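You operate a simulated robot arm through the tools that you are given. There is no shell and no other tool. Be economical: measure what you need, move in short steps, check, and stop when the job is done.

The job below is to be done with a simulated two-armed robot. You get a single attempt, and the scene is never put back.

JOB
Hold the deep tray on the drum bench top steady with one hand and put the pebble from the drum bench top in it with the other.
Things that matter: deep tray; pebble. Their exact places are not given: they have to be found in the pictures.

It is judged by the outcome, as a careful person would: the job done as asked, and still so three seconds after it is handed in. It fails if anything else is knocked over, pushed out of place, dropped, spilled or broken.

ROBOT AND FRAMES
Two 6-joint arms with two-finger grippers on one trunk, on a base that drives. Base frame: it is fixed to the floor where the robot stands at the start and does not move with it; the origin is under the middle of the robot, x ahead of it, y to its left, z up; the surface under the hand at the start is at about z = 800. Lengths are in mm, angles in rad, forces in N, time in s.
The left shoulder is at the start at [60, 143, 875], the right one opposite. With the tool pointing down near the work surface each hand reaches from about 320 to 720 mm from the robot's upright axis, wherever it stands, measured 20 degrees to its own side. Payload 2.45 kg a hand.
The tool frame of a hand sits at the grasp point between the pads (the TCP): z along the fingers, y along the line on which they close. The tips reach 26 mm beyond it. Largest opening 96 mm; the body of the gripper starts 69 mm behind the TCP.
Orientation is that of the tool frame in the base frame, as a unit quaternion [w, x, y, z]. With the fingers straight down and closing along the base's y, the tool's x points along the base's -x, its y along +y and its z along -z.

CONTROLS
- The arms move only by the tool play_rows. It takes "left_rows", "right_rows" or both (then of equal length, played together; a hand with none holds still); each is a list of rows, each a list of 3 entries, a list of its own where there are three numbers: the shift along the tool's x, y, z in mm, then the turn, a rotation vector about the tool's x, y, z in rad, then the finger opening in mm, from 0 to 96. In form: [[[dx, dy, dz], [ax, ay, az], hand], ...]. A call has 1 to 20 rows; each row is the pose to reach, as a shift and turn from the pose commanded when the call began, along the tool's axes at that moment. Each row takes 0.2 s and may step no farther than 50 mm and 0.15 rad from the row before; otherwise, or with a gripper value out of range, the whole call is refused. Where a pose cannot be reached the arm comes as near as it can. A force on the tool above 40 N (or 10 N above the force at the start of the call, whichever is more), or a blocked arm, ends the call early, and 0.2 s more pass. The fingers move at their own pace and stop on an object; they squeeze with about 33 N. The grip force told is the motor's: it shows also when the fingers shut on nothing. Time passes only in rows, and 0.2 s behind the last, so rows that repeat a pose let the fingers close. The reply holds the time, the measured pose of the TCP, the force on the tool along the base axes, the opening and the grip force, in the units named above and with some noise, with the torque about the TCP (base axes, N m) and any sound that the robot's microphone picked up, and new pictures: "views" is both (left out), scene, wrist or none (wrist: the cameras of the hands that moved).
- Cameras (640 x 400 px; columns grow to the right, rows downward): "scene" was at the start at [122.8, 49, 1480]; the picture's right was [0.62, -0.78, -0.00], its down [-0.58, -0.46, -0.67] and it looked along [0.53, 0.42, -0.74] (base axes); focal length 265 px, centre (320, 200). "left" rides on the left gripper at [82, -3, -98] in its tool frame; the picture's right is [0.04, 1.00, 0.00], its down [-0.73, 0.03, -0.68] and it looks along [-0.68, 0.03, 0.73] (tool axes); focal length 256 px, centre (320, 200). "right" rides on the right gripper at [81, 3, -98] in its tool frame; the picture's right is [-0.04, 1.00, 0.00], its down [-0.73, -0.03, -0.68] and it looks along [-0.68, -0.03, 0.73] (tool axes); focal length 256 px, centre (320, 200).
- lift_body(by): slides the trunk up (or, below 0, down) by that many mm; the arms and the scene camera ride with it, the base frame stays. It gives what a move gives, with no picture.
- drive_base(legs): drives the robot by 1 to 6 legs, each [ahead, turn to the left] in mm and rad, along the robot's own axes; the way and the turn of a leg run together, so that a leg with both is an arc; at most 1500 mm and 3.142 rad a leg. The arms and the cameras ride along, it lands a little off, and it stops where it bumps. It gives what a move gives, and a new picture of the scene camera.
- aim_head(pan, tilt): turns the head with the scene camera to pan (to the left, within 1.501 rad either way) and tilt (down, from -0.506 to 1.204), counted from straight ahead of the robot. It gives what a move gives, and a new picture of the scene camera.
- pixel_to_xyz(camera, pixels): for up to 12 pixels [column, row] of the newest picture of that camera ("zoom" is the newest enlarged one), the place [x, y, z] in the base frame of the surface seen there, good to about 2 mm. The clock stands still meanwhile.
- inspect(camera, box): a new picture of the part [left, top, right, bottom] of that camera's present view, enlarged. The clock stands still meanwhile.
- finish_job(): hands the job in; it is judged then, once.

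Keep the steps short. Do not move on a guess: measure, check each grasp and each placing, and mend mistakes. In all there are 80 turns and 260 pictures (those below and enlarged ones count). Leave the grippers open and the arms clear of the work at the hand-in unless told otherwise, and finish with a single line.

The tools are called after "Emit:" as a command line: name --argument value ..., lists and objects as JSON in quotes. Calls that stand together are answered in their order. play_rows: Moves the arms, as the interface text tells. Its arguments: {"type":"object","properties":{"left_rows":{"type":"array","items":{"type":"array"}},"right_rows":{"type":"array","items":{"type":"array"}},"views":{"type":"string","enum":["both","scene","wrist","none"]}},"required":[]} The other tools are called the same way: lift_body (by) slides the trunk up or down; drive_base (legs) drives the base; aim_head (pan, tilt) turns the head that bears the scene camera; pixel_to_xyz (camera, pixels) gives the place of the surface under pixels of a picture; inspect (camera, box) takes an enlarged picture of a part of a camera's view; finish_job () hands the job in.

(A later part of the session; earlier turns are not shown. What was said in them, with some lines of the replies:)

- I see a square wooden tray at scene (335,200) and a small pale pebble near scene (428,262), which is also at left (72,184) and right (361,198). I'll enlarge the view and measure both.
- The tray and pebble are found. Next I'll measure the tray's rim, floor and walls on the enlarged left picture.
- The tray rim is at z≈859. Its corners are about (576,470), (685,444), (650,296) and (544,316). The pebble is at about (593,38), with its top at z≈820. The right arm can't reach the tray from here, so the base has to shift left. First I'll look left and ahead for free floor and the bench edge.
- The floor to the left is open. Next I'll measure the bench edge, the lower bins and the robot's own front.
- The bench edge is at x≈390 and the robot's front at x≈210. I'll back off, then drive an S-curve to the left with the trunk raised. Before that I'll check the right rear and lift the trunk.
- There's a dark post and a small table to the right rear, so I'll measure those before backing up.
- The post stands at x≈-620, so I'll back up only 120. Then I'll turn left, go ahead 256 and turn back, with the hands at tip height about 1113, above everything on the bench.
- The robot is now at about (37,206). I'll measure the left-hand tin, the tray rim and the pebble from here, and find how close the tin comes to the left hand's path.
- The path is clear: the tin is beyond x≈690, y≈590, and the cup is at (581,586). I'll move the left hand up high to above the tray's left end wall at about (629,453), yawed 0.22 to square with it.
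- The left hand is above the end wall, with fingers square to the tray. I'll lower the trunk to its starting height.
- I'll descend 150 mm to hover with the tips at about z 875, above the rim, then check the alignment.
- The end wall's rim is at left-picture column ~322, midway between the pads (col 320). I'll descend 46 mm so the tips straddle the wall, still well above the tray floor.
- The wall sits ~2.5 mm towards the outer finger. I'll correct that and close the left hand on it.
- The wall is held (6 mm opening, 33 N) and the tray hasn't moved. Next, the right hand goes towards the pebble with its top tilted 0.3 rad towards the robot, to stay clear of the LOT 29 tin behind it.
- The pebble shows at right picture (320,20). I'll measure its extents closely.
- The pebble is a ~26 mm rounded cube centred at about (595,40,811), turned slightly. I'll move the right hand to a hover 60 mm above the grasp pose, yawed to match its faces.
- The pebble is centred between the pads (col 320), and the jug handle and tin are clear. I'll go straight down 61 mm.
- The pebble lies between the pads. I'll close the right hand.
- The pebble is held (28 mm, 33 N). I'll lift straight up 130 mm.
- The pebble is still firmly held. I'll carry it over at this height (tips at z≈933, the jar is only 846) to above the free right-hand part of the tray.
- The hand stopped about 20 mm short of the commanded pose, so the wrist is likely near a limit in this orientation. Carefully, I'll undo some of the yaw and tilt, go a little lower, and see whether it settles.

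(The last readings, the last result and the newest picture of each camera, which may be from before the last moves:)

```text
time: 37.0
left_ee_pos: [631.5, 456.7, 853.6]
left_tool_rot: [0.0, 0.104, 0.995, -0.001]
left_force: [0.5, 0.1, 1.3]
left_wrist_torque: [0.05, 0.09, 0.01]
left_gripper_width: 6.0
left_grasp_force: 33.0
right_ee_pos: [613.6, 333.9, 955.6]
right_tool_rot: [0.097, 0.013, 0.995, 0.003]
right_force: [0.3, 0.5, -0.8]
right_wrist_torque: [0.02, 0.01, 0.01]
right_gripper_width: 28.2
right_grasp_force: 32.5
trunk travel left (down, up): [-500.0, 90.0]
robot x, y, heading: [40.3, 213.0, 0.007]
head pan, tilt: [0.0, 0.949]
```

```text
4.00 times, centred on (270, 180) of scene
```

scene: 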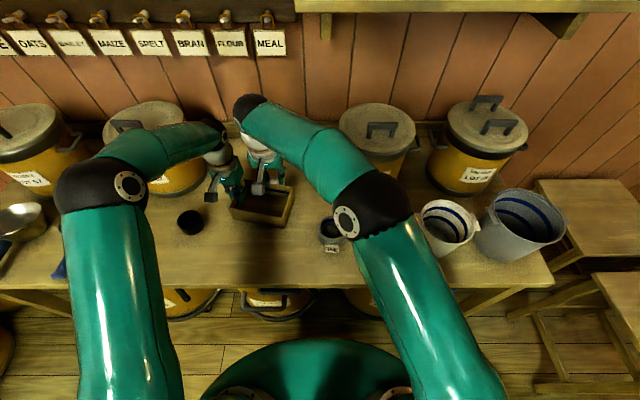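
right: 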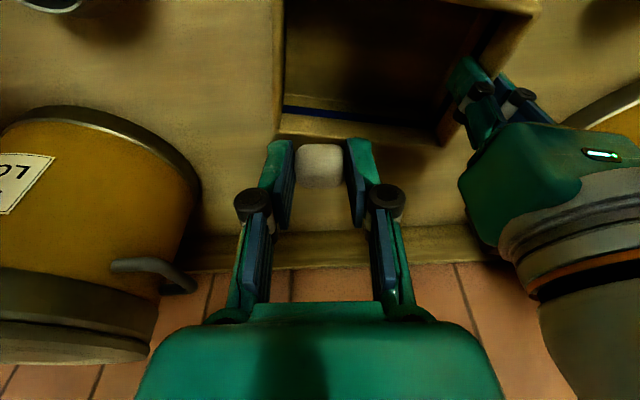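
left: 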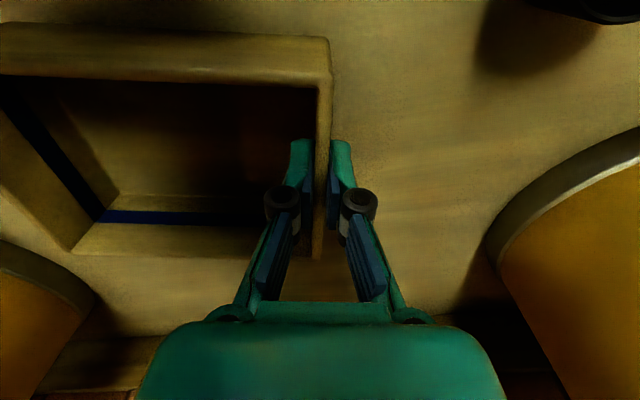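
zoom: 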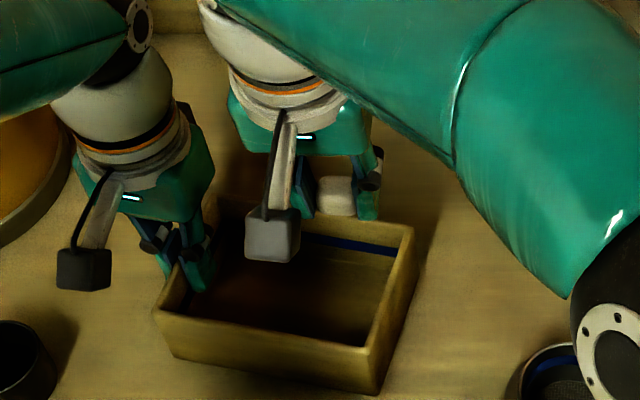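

It still sits at y≈334. I'll check the right elbow's height over the FINE jar, and the tray's rim edges, before going on.

Emit:
pixel_to_xyz --camera "scene" --pixels '[[345, 236], [338, 222], [370, 185], [325, 232], [310, 170], [410, 200], [265, 187], [237, 208], [283, 217], [293, 190]]'

Emit:
pixel_to_xyz --camera "right" --pixels '[[282, 100], [275, 100], [360, 105], [320, 165], [340, 135]]'

```text
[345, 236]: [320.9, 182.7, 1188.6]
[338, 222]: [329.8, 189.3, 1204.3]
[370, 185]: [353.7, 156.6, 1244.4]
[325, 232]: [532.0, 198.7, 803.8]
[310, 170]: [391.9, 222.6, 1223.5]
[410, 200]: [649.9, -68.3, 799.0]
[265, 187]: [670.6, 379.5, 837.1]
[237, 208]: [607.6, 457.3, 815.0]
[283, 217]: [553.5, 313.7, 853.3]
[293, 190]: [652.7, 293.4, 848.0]
```

```text
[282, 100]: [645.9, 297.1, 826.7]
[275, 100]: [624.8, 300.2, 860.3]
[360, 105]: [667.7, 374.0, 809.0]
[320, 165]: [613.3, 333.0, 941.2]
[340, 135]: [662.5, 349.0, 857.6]
```

The elbow is high (≈1190) and clear of the jar. I'll lower 45 mm, which still keeps the tips above the rim, and see where the hand settles.

Emit:
play_rows --right_rows '[[[3, 0, 15], [0, 0, 0], 14], [[6, 0, 30], [0, 0, 0], 14], [[8.5, 0, 44], [0, 0, 0], 14], [[8.5, 0, 44], [0, 0, 0], 14], [[8.5, 0, 44], [0, 0, 0], 14]]' --views "wrist"

```text
time: 38.2
left_ee_pos: [630.9, 457.3, 855.7]
left_tool_rot: [0.001, 0.105, 0.995, 0.0]
left_force: [0.3, 0.8, 1.9]
left_wrist_torque: [0.05, 0.18, -0.03]
left_gripper_width: 6.0
left_grasp_force: 33.1
right_ee_pos: [612.5, 336.8, 908.1]
right_tool_rot: [0.094, 0.008, 0.996, 0.001]
right_force: [-1.0, -0.2, -1.1]
right_wrist_torque: [-0.02, 0.02, 0.02]
right_gripper_width: 28.3
right_grasp_force: 33.1
trunk travel left (down, up): [-500.0, 90.0]
robot x, y, heading: [39.4, 214.4, 0.007]
head pan, tilt: [0.0, 0.949]
```

right: 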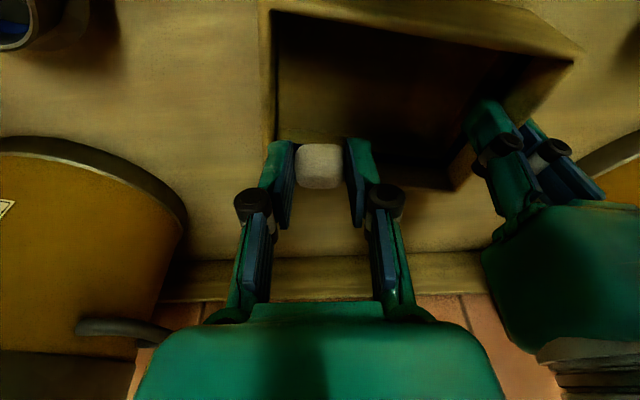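

It gets nearer as it goes down. I'll nudge the target towards the robot and left (base −20, +8, −10).

Emit:
play_rows --right_rows '[[[7, 3, 2], [0, 0, 0], 14], [[14, 6, 4], [0, 0, 0], 14], [[21, 8, 6], [0, 0, 0], 14], [[21, 8, 6], [0, 0, 0], 14], [[21, 8, 6], [0, 0, 0], 14]]' --views "wrist"

```text
time: 39.4
left_ee_pos: [629.8, 455.5, 855.5]
left_tool_rot: [0.002, 0.105, 0.994, -0.001]
left_force: [-7.5, -11.1, 12.2]
left_wrist_torque: [-0.44, -0.46, -0.28]
left_gripper_width: 5.8
left_grasp_force: 32.9
right_ee_pos: [595.1, 337.5, 883.4]
right_tool_rot: [0.085, 0.018, 0.996, -0.003]
right_force: [12.7, 15.1, 6.7]
right_wrist_torque: [0.19, -0.19, 0.16]
right_gripper_width: 28.6
right_grasp_force: 32.4
trunk travel left (down, up): [-500.0, 90.0]
robot x, y, heading: [37.6, 209.9, 0.004]
head pan, tilt: [0.0, 0.949]
```

right: 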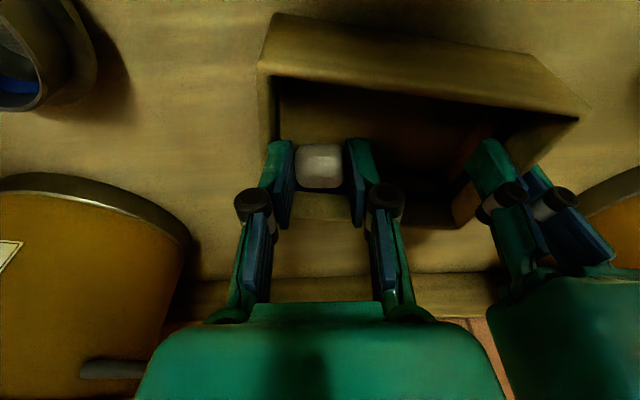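

Forces appeared (right ≈20 N, left ≈18 N): the right fingertip is touching the tray rim on its right wall. I'll back straight up 35 mm now.

Emit:
play_rows --right_rows '[[[-3, 0, -15], [0, 0, 0], 14], [[-6, 0, -34], [0, 0, 0], 14], [[-6, 0, -34], [0, 0, 0], 14]]' --views "both"

Emit:
inspect --camera "scene" --box '[190, 130, 350, 230]'

```text
time: 40.4
left_ee_pos: [631.1, 458.0, 855.3]
left_tool_rot: [0.0, 0.104, 0.995, 0.001]
left_force: [1.1, -0.1, 0.1]
left_wrist_torque: [0.0, 0.0, -0.04]
left_gripper_width: 6.0
left_grasp_force: 33.2
right_ee_pos: [599.3, 329.2, 914.3]
right_tool_rot: [0.078, 0.024, 0.997, -0.008]
right_force: [0.0, 0.0, -0.3]
right_wrist_torque: [-0.02, 0.01, 0.01]
right_gripper_width: 28.2
right_grasp_force: 33.6
trunk travel left (down, up): [-500.0, 90.0]
robot x, y, heading: [37.9, 209.1, 0.004]
head pan, tilt: [0.0, 0.949]
stopped in row 3 (right hand): the arm was blocked; the commanded pose is now the measured one
```

scene: 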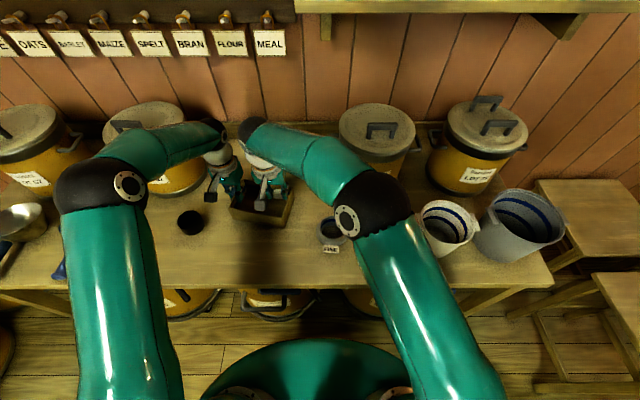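
right: 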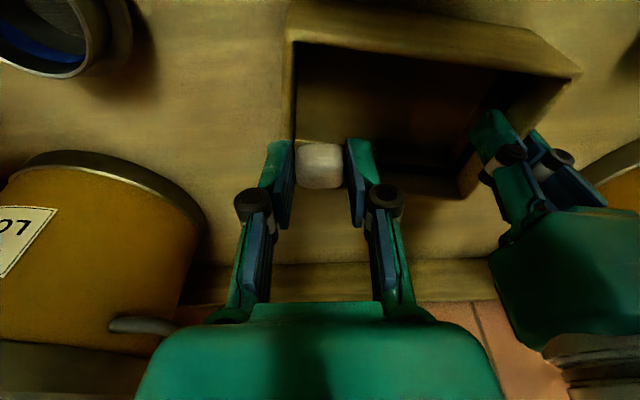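

```text
4.00 times, centred on (270, 180) of scene
```

zoom: 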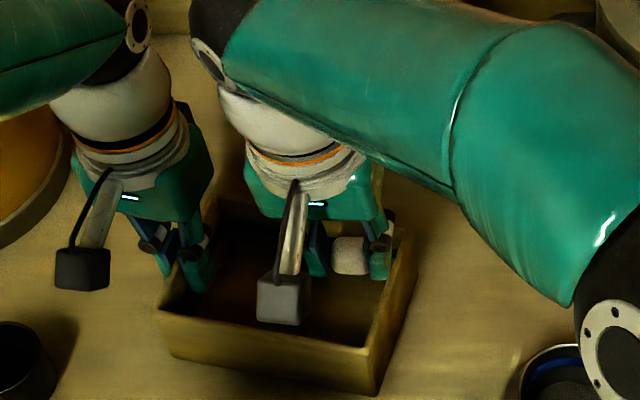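

The tray hasn't moved. The right arm seems stopped by its shoulder swing limit, about 28° inward. Leaning the fingers 0.15 rad to the left lets the TCP reach further while the wrist stays back. I'll apply the lean first, then move to about (618,350).

Emit:
play_rows --right_rows '[[[-3, 2, 0], [-0.04, 0, 0], 14], [[-7, 6, 0], [-0.08, 0, 0], 14], [[-11, 11, 1], [-0.12, 0, 0], 14], [[-15, 16, 2], [-0.16, 0, 0], 14], [[-17.8, 21.9, 2.5], [-0.16, 0, 0], 14], [[-17.8, 21.9, 2.5], [-0.16, 0, 0], 14]]' --views "both"

Emit:
inspect --camera "scene" --box '[190, 130, 350, 230]'

```text
time: 41.8
left_ee_pos: [631.0, 457.9, 855.3]
left_tool_rot: [0.0, 0.104, 0.995, 0.001]
left_force: [0.2, 0.5, 0.4]
left_wrist_torque: [-0.03, -0.04, -0.02]
left_gripper_width: 6.0
left_grasp_force: 32.4
right_ee_pos: [615.1, 353.2, 914.1]
right_tool_rot: [0.079, 0.016, 0.994, 0.072]
right_force: [0.6, 0.7, -1.3]
right_wrist_torque: [0.0, 0.03, -0.04]
right_gripper_width: 28.3
right_grasp_force: 33.1
trunk travel left (down, up): [-500.0, 90.0]
robot x, y, heading: [39.4, 209.8, 0.003]
head pan, tilt: [0.0, 0.949]
```

scene: 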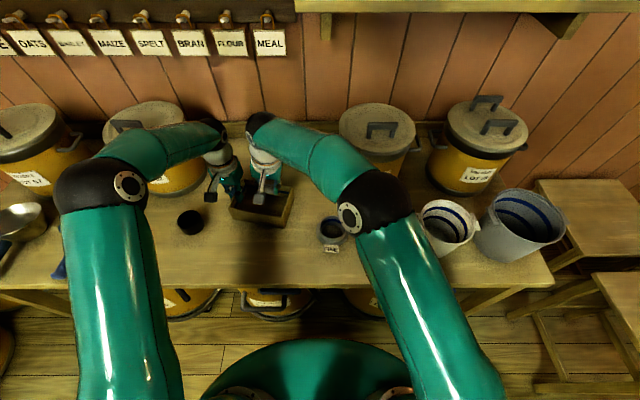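
right: 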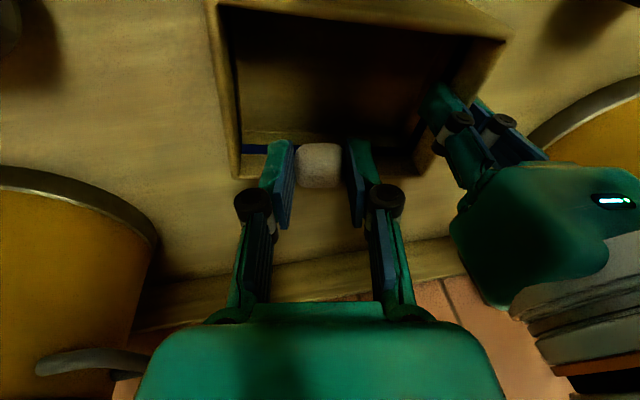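

```text
4.00 times, centred on (270, 180) of scene
```

zoom: 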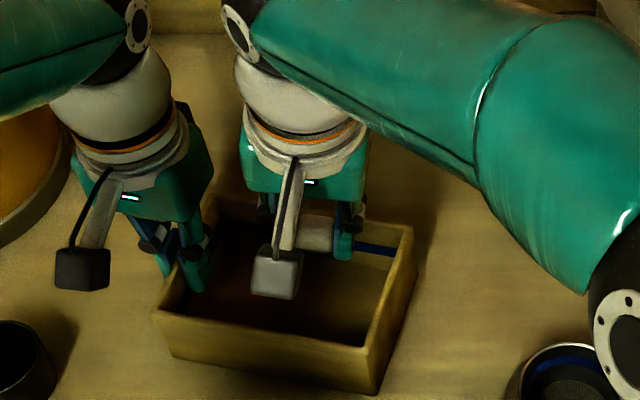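

The lean worked: the TCP is at (615,353,914), the pebble is above open tray floor, and forces are near zero. I'll go straight down 64 mm, watching the force.

Emit:
play_rows --right_rows '[[[2.5, -2.3, 15.6], [0, 0, 0], 14], [[5, -4.7, 31.2], [0, 0, 0], 14], [[7.4, -7, 46.9], [0, 0, 0], 14], [[9.9, -9.3, 62.5], [0, 0, 0], 14], [[9.9, -9.3, 62.5], [0, 0, 0], 14]]' --views "both"

Emit:
inspect --camera "scene" --box '[190, 130, 350, 230]'

```text
time: 43.0
left_ee_pos: [631.0, 458.8, 855.2]
left_tool_rot: [0.0, 0.105, 0.994, 0.001]
left_force: [-1.1, 0.3, 0.2]
left_wrist_torque: [0.02, -0.05, 0.0]
left_gripper_width: 6.1
left_grasp_force: 32.9
right_ee_pos: [618.2, 353.9, 849.2]
right_tool_rot: [0.08, 0.015, 0.994, 0.073]
right_force: [-0.8, 0.0, 0.2]
right_wrist_torque: [0.01, -0.01, 0.01]
right_gripper_width: 28.4
right_grasp_force: 33.0
trunk travel left (down, up): [-500.0, 90.0]
robot x, y, heading: [34.5, 216.6, 0.009]
head pan, tilt: [0.0, 0.949]
```

scene: 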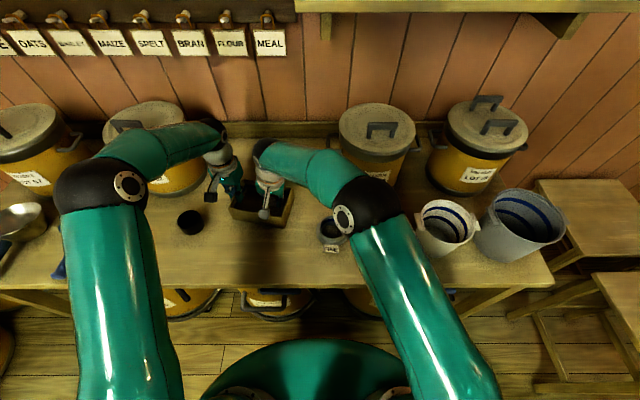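
right: 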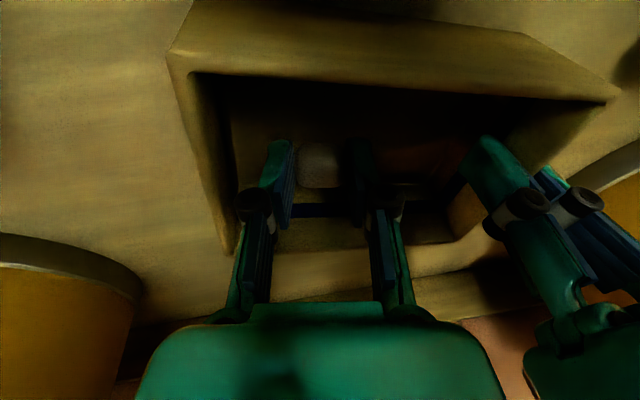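

```text
4.00 times, centred on (270, 180) of scene
```

zoom: 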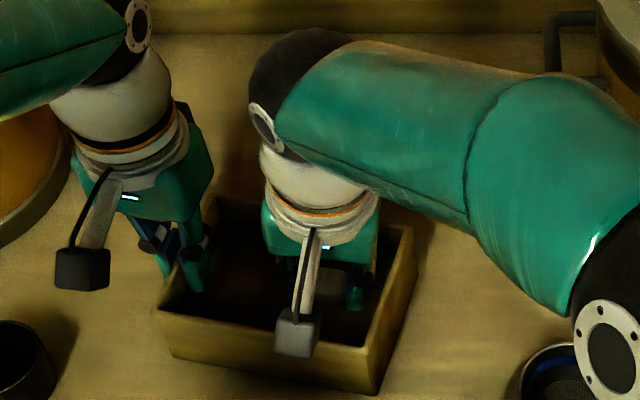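

The pebble is inside the tray, about 10 mm above the floor, with no contact. I'll go down 6 mm more, then open gently to 42 mm.

Emit:
play_rows --right_rows '[[[0.5, -0.5, 3], [0, 0, 0], 14], [[0.9, -0.9, 6], [0, 0, 0], 14], [[0.9, -0.9, 6], [0, 0, 0], 27], [[0.9, -0.9, 6], [0, 0, 0], 34], [[0.9, -0.9, 6], [0, 0, 0], 42], [[0.9, -0.9, 6], [0, 0, 0], 42]]' --views "wrist"

```text
time: 44.4
left_ee_pos: [632.6, 458.4, 855.0]
left_tool_rot: [-0.001, 0.105, 0.995, 0.002]
left_force: [-0.9, 0.3, -0.7]
left_wrist_torque: [0.0, -0.06, 0.0]
left_gripper_width: 6.0
left_grasp_force: 33.3
right_ee_pos: [617.6, 353.6, 843.1]
right_tool_rot: [0.08, 0.015, 0.994, 0.072]
right_force: [0.5, 0.0, -0.9]
right_wrist_torque: [-0.02, 0.02, 0.03]
right_gripper_width: 42.2
right_grasp_force: 0.1
trunk travel left (down, up): [-500.0, 90.0]
robot x, y, heading: [38.8, 211.6, 0.006]
head pan, tilt: [0.0, 0.949]
```

right: 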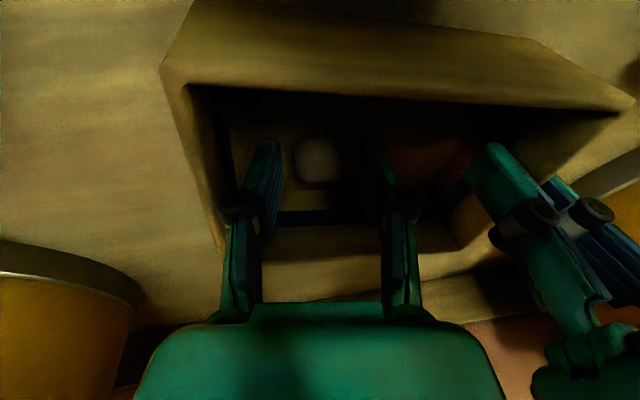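

The pebble is released on the tray floor. I'll raise the right hand straight up 120 mm.

Emit:
play_rows --right_rows '[[[-4.7, 4.4, -29], [0, 0, 0], 42], [[-9.3, 8.8, -58], [0, 0, 0], 42], [[-14, 13, -88], [0, 0, 0], 42], [[-18.6, 17.5, -117], [0, 0, 0], 42], [[-18.6, 17.5, -117], [0, 0, 0], 42]]' --views "wrist"

```text
time: 45.6
left_ee_pos: [631.1, 459.8, 855.7]
left_tool_rot: [0.0, 0.105, 0.994, 0.001]
left_force: [-0.3, 0.3, -0.1]
left_wrist_torque: [-0.02, -0.05, -0.01]
left_gripper_width: 5.8
left_grasp_force: 32.3
right_ee_pos: [616.6, 355.3, 965.9]
right_tool_rot: [0.08, 0.015, 0.994, 0.073]
right_force: [-0.9, 0.0, -0.8]
right_wrist_torque: [0.02, -0.02, -0.03]
right_gripper_width: 42.0
right_grasp_force: 0.2
trunk travel left (down, up): [-500.0, 90.0]
robot x, y, heading: [34.2, 214.0, 0.006]
head pan, tilt: [0.0, 0.949]
```

right: 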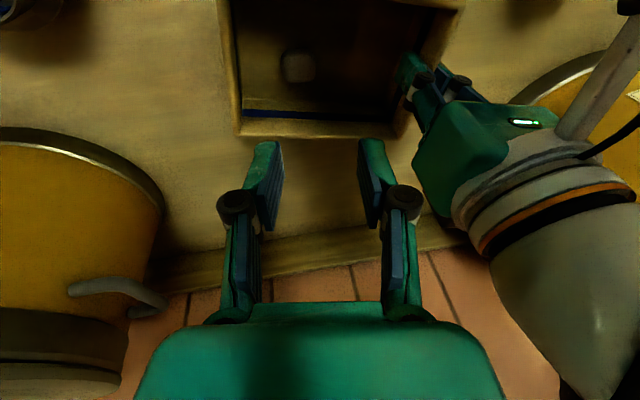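

The pebble lies in the tray at right picture (297,67). I'll withdraw the right hand up, back and to the right.

Emit:
play_rows --right_rows '[[[30, -22, -24.4], [0, 0, 0], 50], [[60, -44, -48.8], [0, 0, 0], 60], [[90, -66, -73.2], [0, 0, 0], 75], [[120, -88, -97.6], [0, 0, 0], 90], [[150, -110, -122], [0, 0, 0], 96], [[150, -110, -122], [0, 0, 0], 96]]' --views "scene"

Emit:
inspect --camera "scene" --box '[190, 150, 350, 250]'

```text
time: 47.0
left_ee_pos: [632.2, 458.7, 854.4]
left_tool_rot: [0.0, 0.105, 0.994, 0.001]
left_force: [1.0, 1.0, -0.5]
left_wrist_torque: [0.03, -0.05, 0.06]
left_gripper_width: 5.9
left_grasp_force: 33.2
right_ee_pos: [447.2, 233.6, 1044.8]
right_tool_rot: [0.08, 0.015, 0.994, 0.072]
right_force: [0.4, -0.2, 0.3]
right_wrist_torque: [0.01, -0.01, -0.01]
right_gripper_width: 96.1
right_grasp_force: 0.0
trunk travel left (down, up): [-500.0, 90.0]
robot x, y, heading: [38.2, 210.9, 0.005]
head pan, tilt: [0.0, 0.949]
```

scene: 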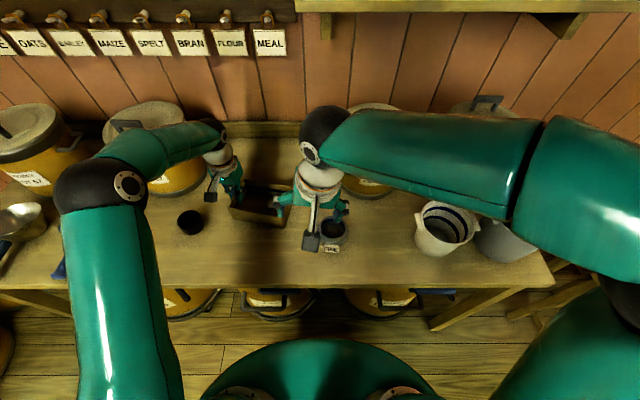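

```text
4.00 times, centred on (270, 200) of scene
```

zoom: 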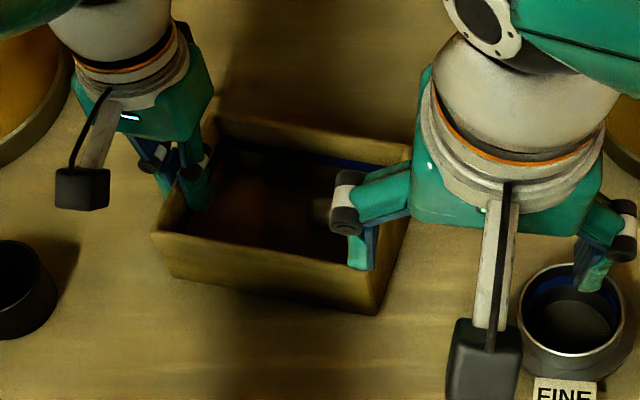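

The right hand is clear. I'll open the left hand gently to 60 mm (the outer finger has room to the cup) and lift it straight up.

Emit:
play_rows --left_rows '[[[0, 0, 0], [0, 0, 0], 20], [[0, 0, 0], [0, 0, 0], 40], [[0, 0, 0], [0, 0, 0], 50], [[0, 0, 0], [0, 0, 0], 50], [[0, 0, -25], [0, 0, 0], 50], [[0, 0, -65], [0, 0, 0], 50], [[0, 0, -110], [0, 0, 0], 50], [[0, 0, -155], [0, 0, 0], 60], [[0, 0, -195], [0, 0, 0], 96], [[0, 0, -195], [0, 0, 0], 96]]' --views "both"

```text
time: 49.2
left_ee_pos: [629.5, 457.6, 1052.2]
left_tool_rot: [0.0, 0.105, 0.995, 0.001]
left_force: [0.2, 0.2, 0.6]
left_wrist_torque: [0.02, 0.01, 0.06]
left_gripper_width: 96.2
left_grasp_force: 0.0
right_ee_pos: [446.2, 232.9, 1045.3]
right_tool_rot: [0.08, 0.015, 0.994, 0.072]
right_force: [0.7, -0.4, 1.0]
right_wrist_torque: [0.01, 0.02, 0.02]
right_gripper_width: 95.8
right_grasp_force: 0.0
trunk travel left (down, up): [-500.0, 90.0]
robot x, y, heading: [38.6, 211.4, 0.006]
head pan, tilt: [0.0, 0.949]
```

scene: 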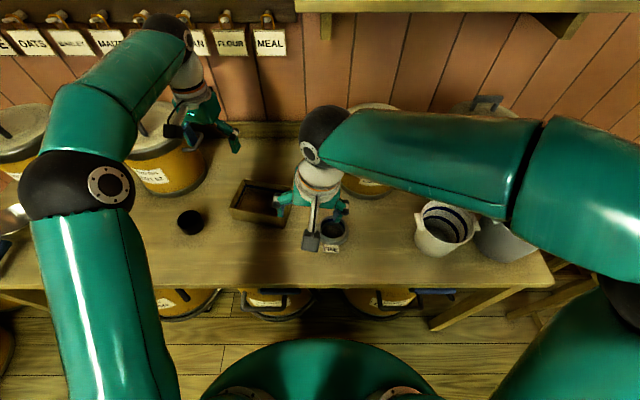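
left: 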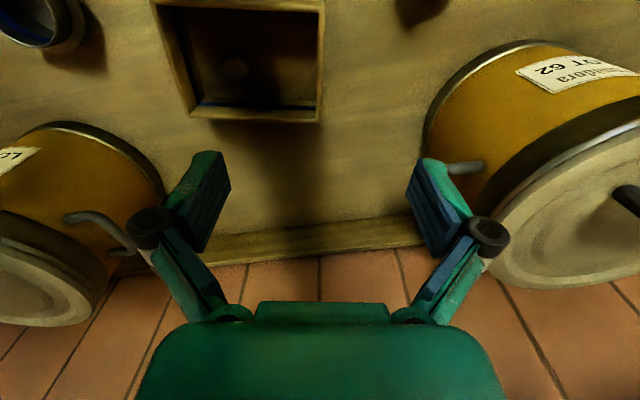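

The pebble is visible in the tray at left picture (235,70), and the tray stayed in place. I'll pull the left hand back from over the tray and confirm by measurement.

Emit:
play_rows --left_rows '[[[45, 5, 0], [0, 0, 0], 96], [[90, 10, 0], [0, 0, 0], 96], [[135, 15, 0], [0, 0, 0], 96], [[170, 20, 0], [0, 0, 0], 96], [[170, 20, 0], [0, 0, 0], 96]]' --views "both"

Emit:
inspect --camera "left" --box '[120, 60, 380, 240]'

```text
time: 50.4
left_ee_pos: [468.4, 511.6, 1049.9]
left_tool_rot: [0.0, 0.104, 0.995, 0.001]
left_force: [0.1, -0.5, 0.2]
left_wrist_torque: [-0.01, 0.02, 0.0]
left_gripper_width: 96.1
left_grasp_force: 0.0
right_ee_pos: [448.1, 234.0, 1044.8]
right_tool_rot: [0.08, 0.014, 0.994, 0.072]
right_force: [0.1, -0.1, 1.0]
right_wrist_torque: [0.0, 0.03, 0.01]
right_gripper_width: 95.9
right_grasp_force: 0.1
trunk travel left (down, up): [-500.0, 90.0]
robot x, y, heading: [35.1, 211.7, 0.01]
head pan, tilt: [0.0, 0.949]
```

scene: 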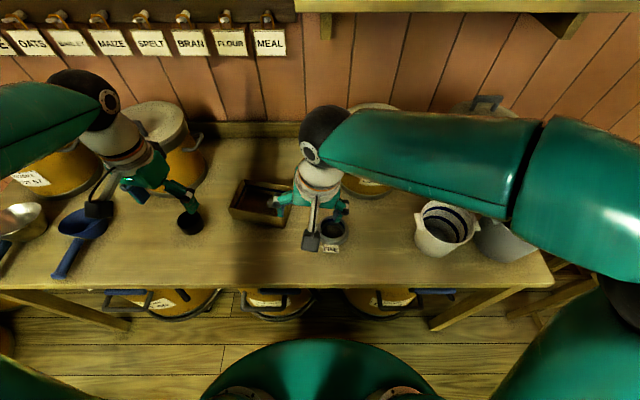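
left: 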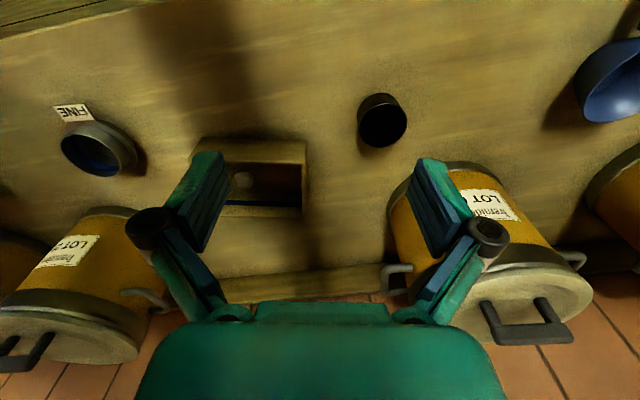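

```text
2.22 times, centred on (250, 150) of left
```

zoom: 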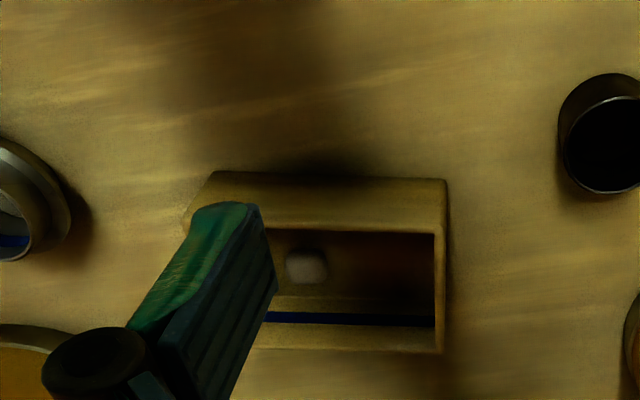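

The pebble rests on the tray floor, the tray and its neighbours are in place, and both grippers are open and clear. I'm handing the job in.

Emit:
finish_job

```text
The job is handed in.
```

The pebble is in the deep tray: the left hand held the tray steady while the right hand put it in, and although a right fingertip briefly pressed the tray's rim, nothing shifted or was knocked over.
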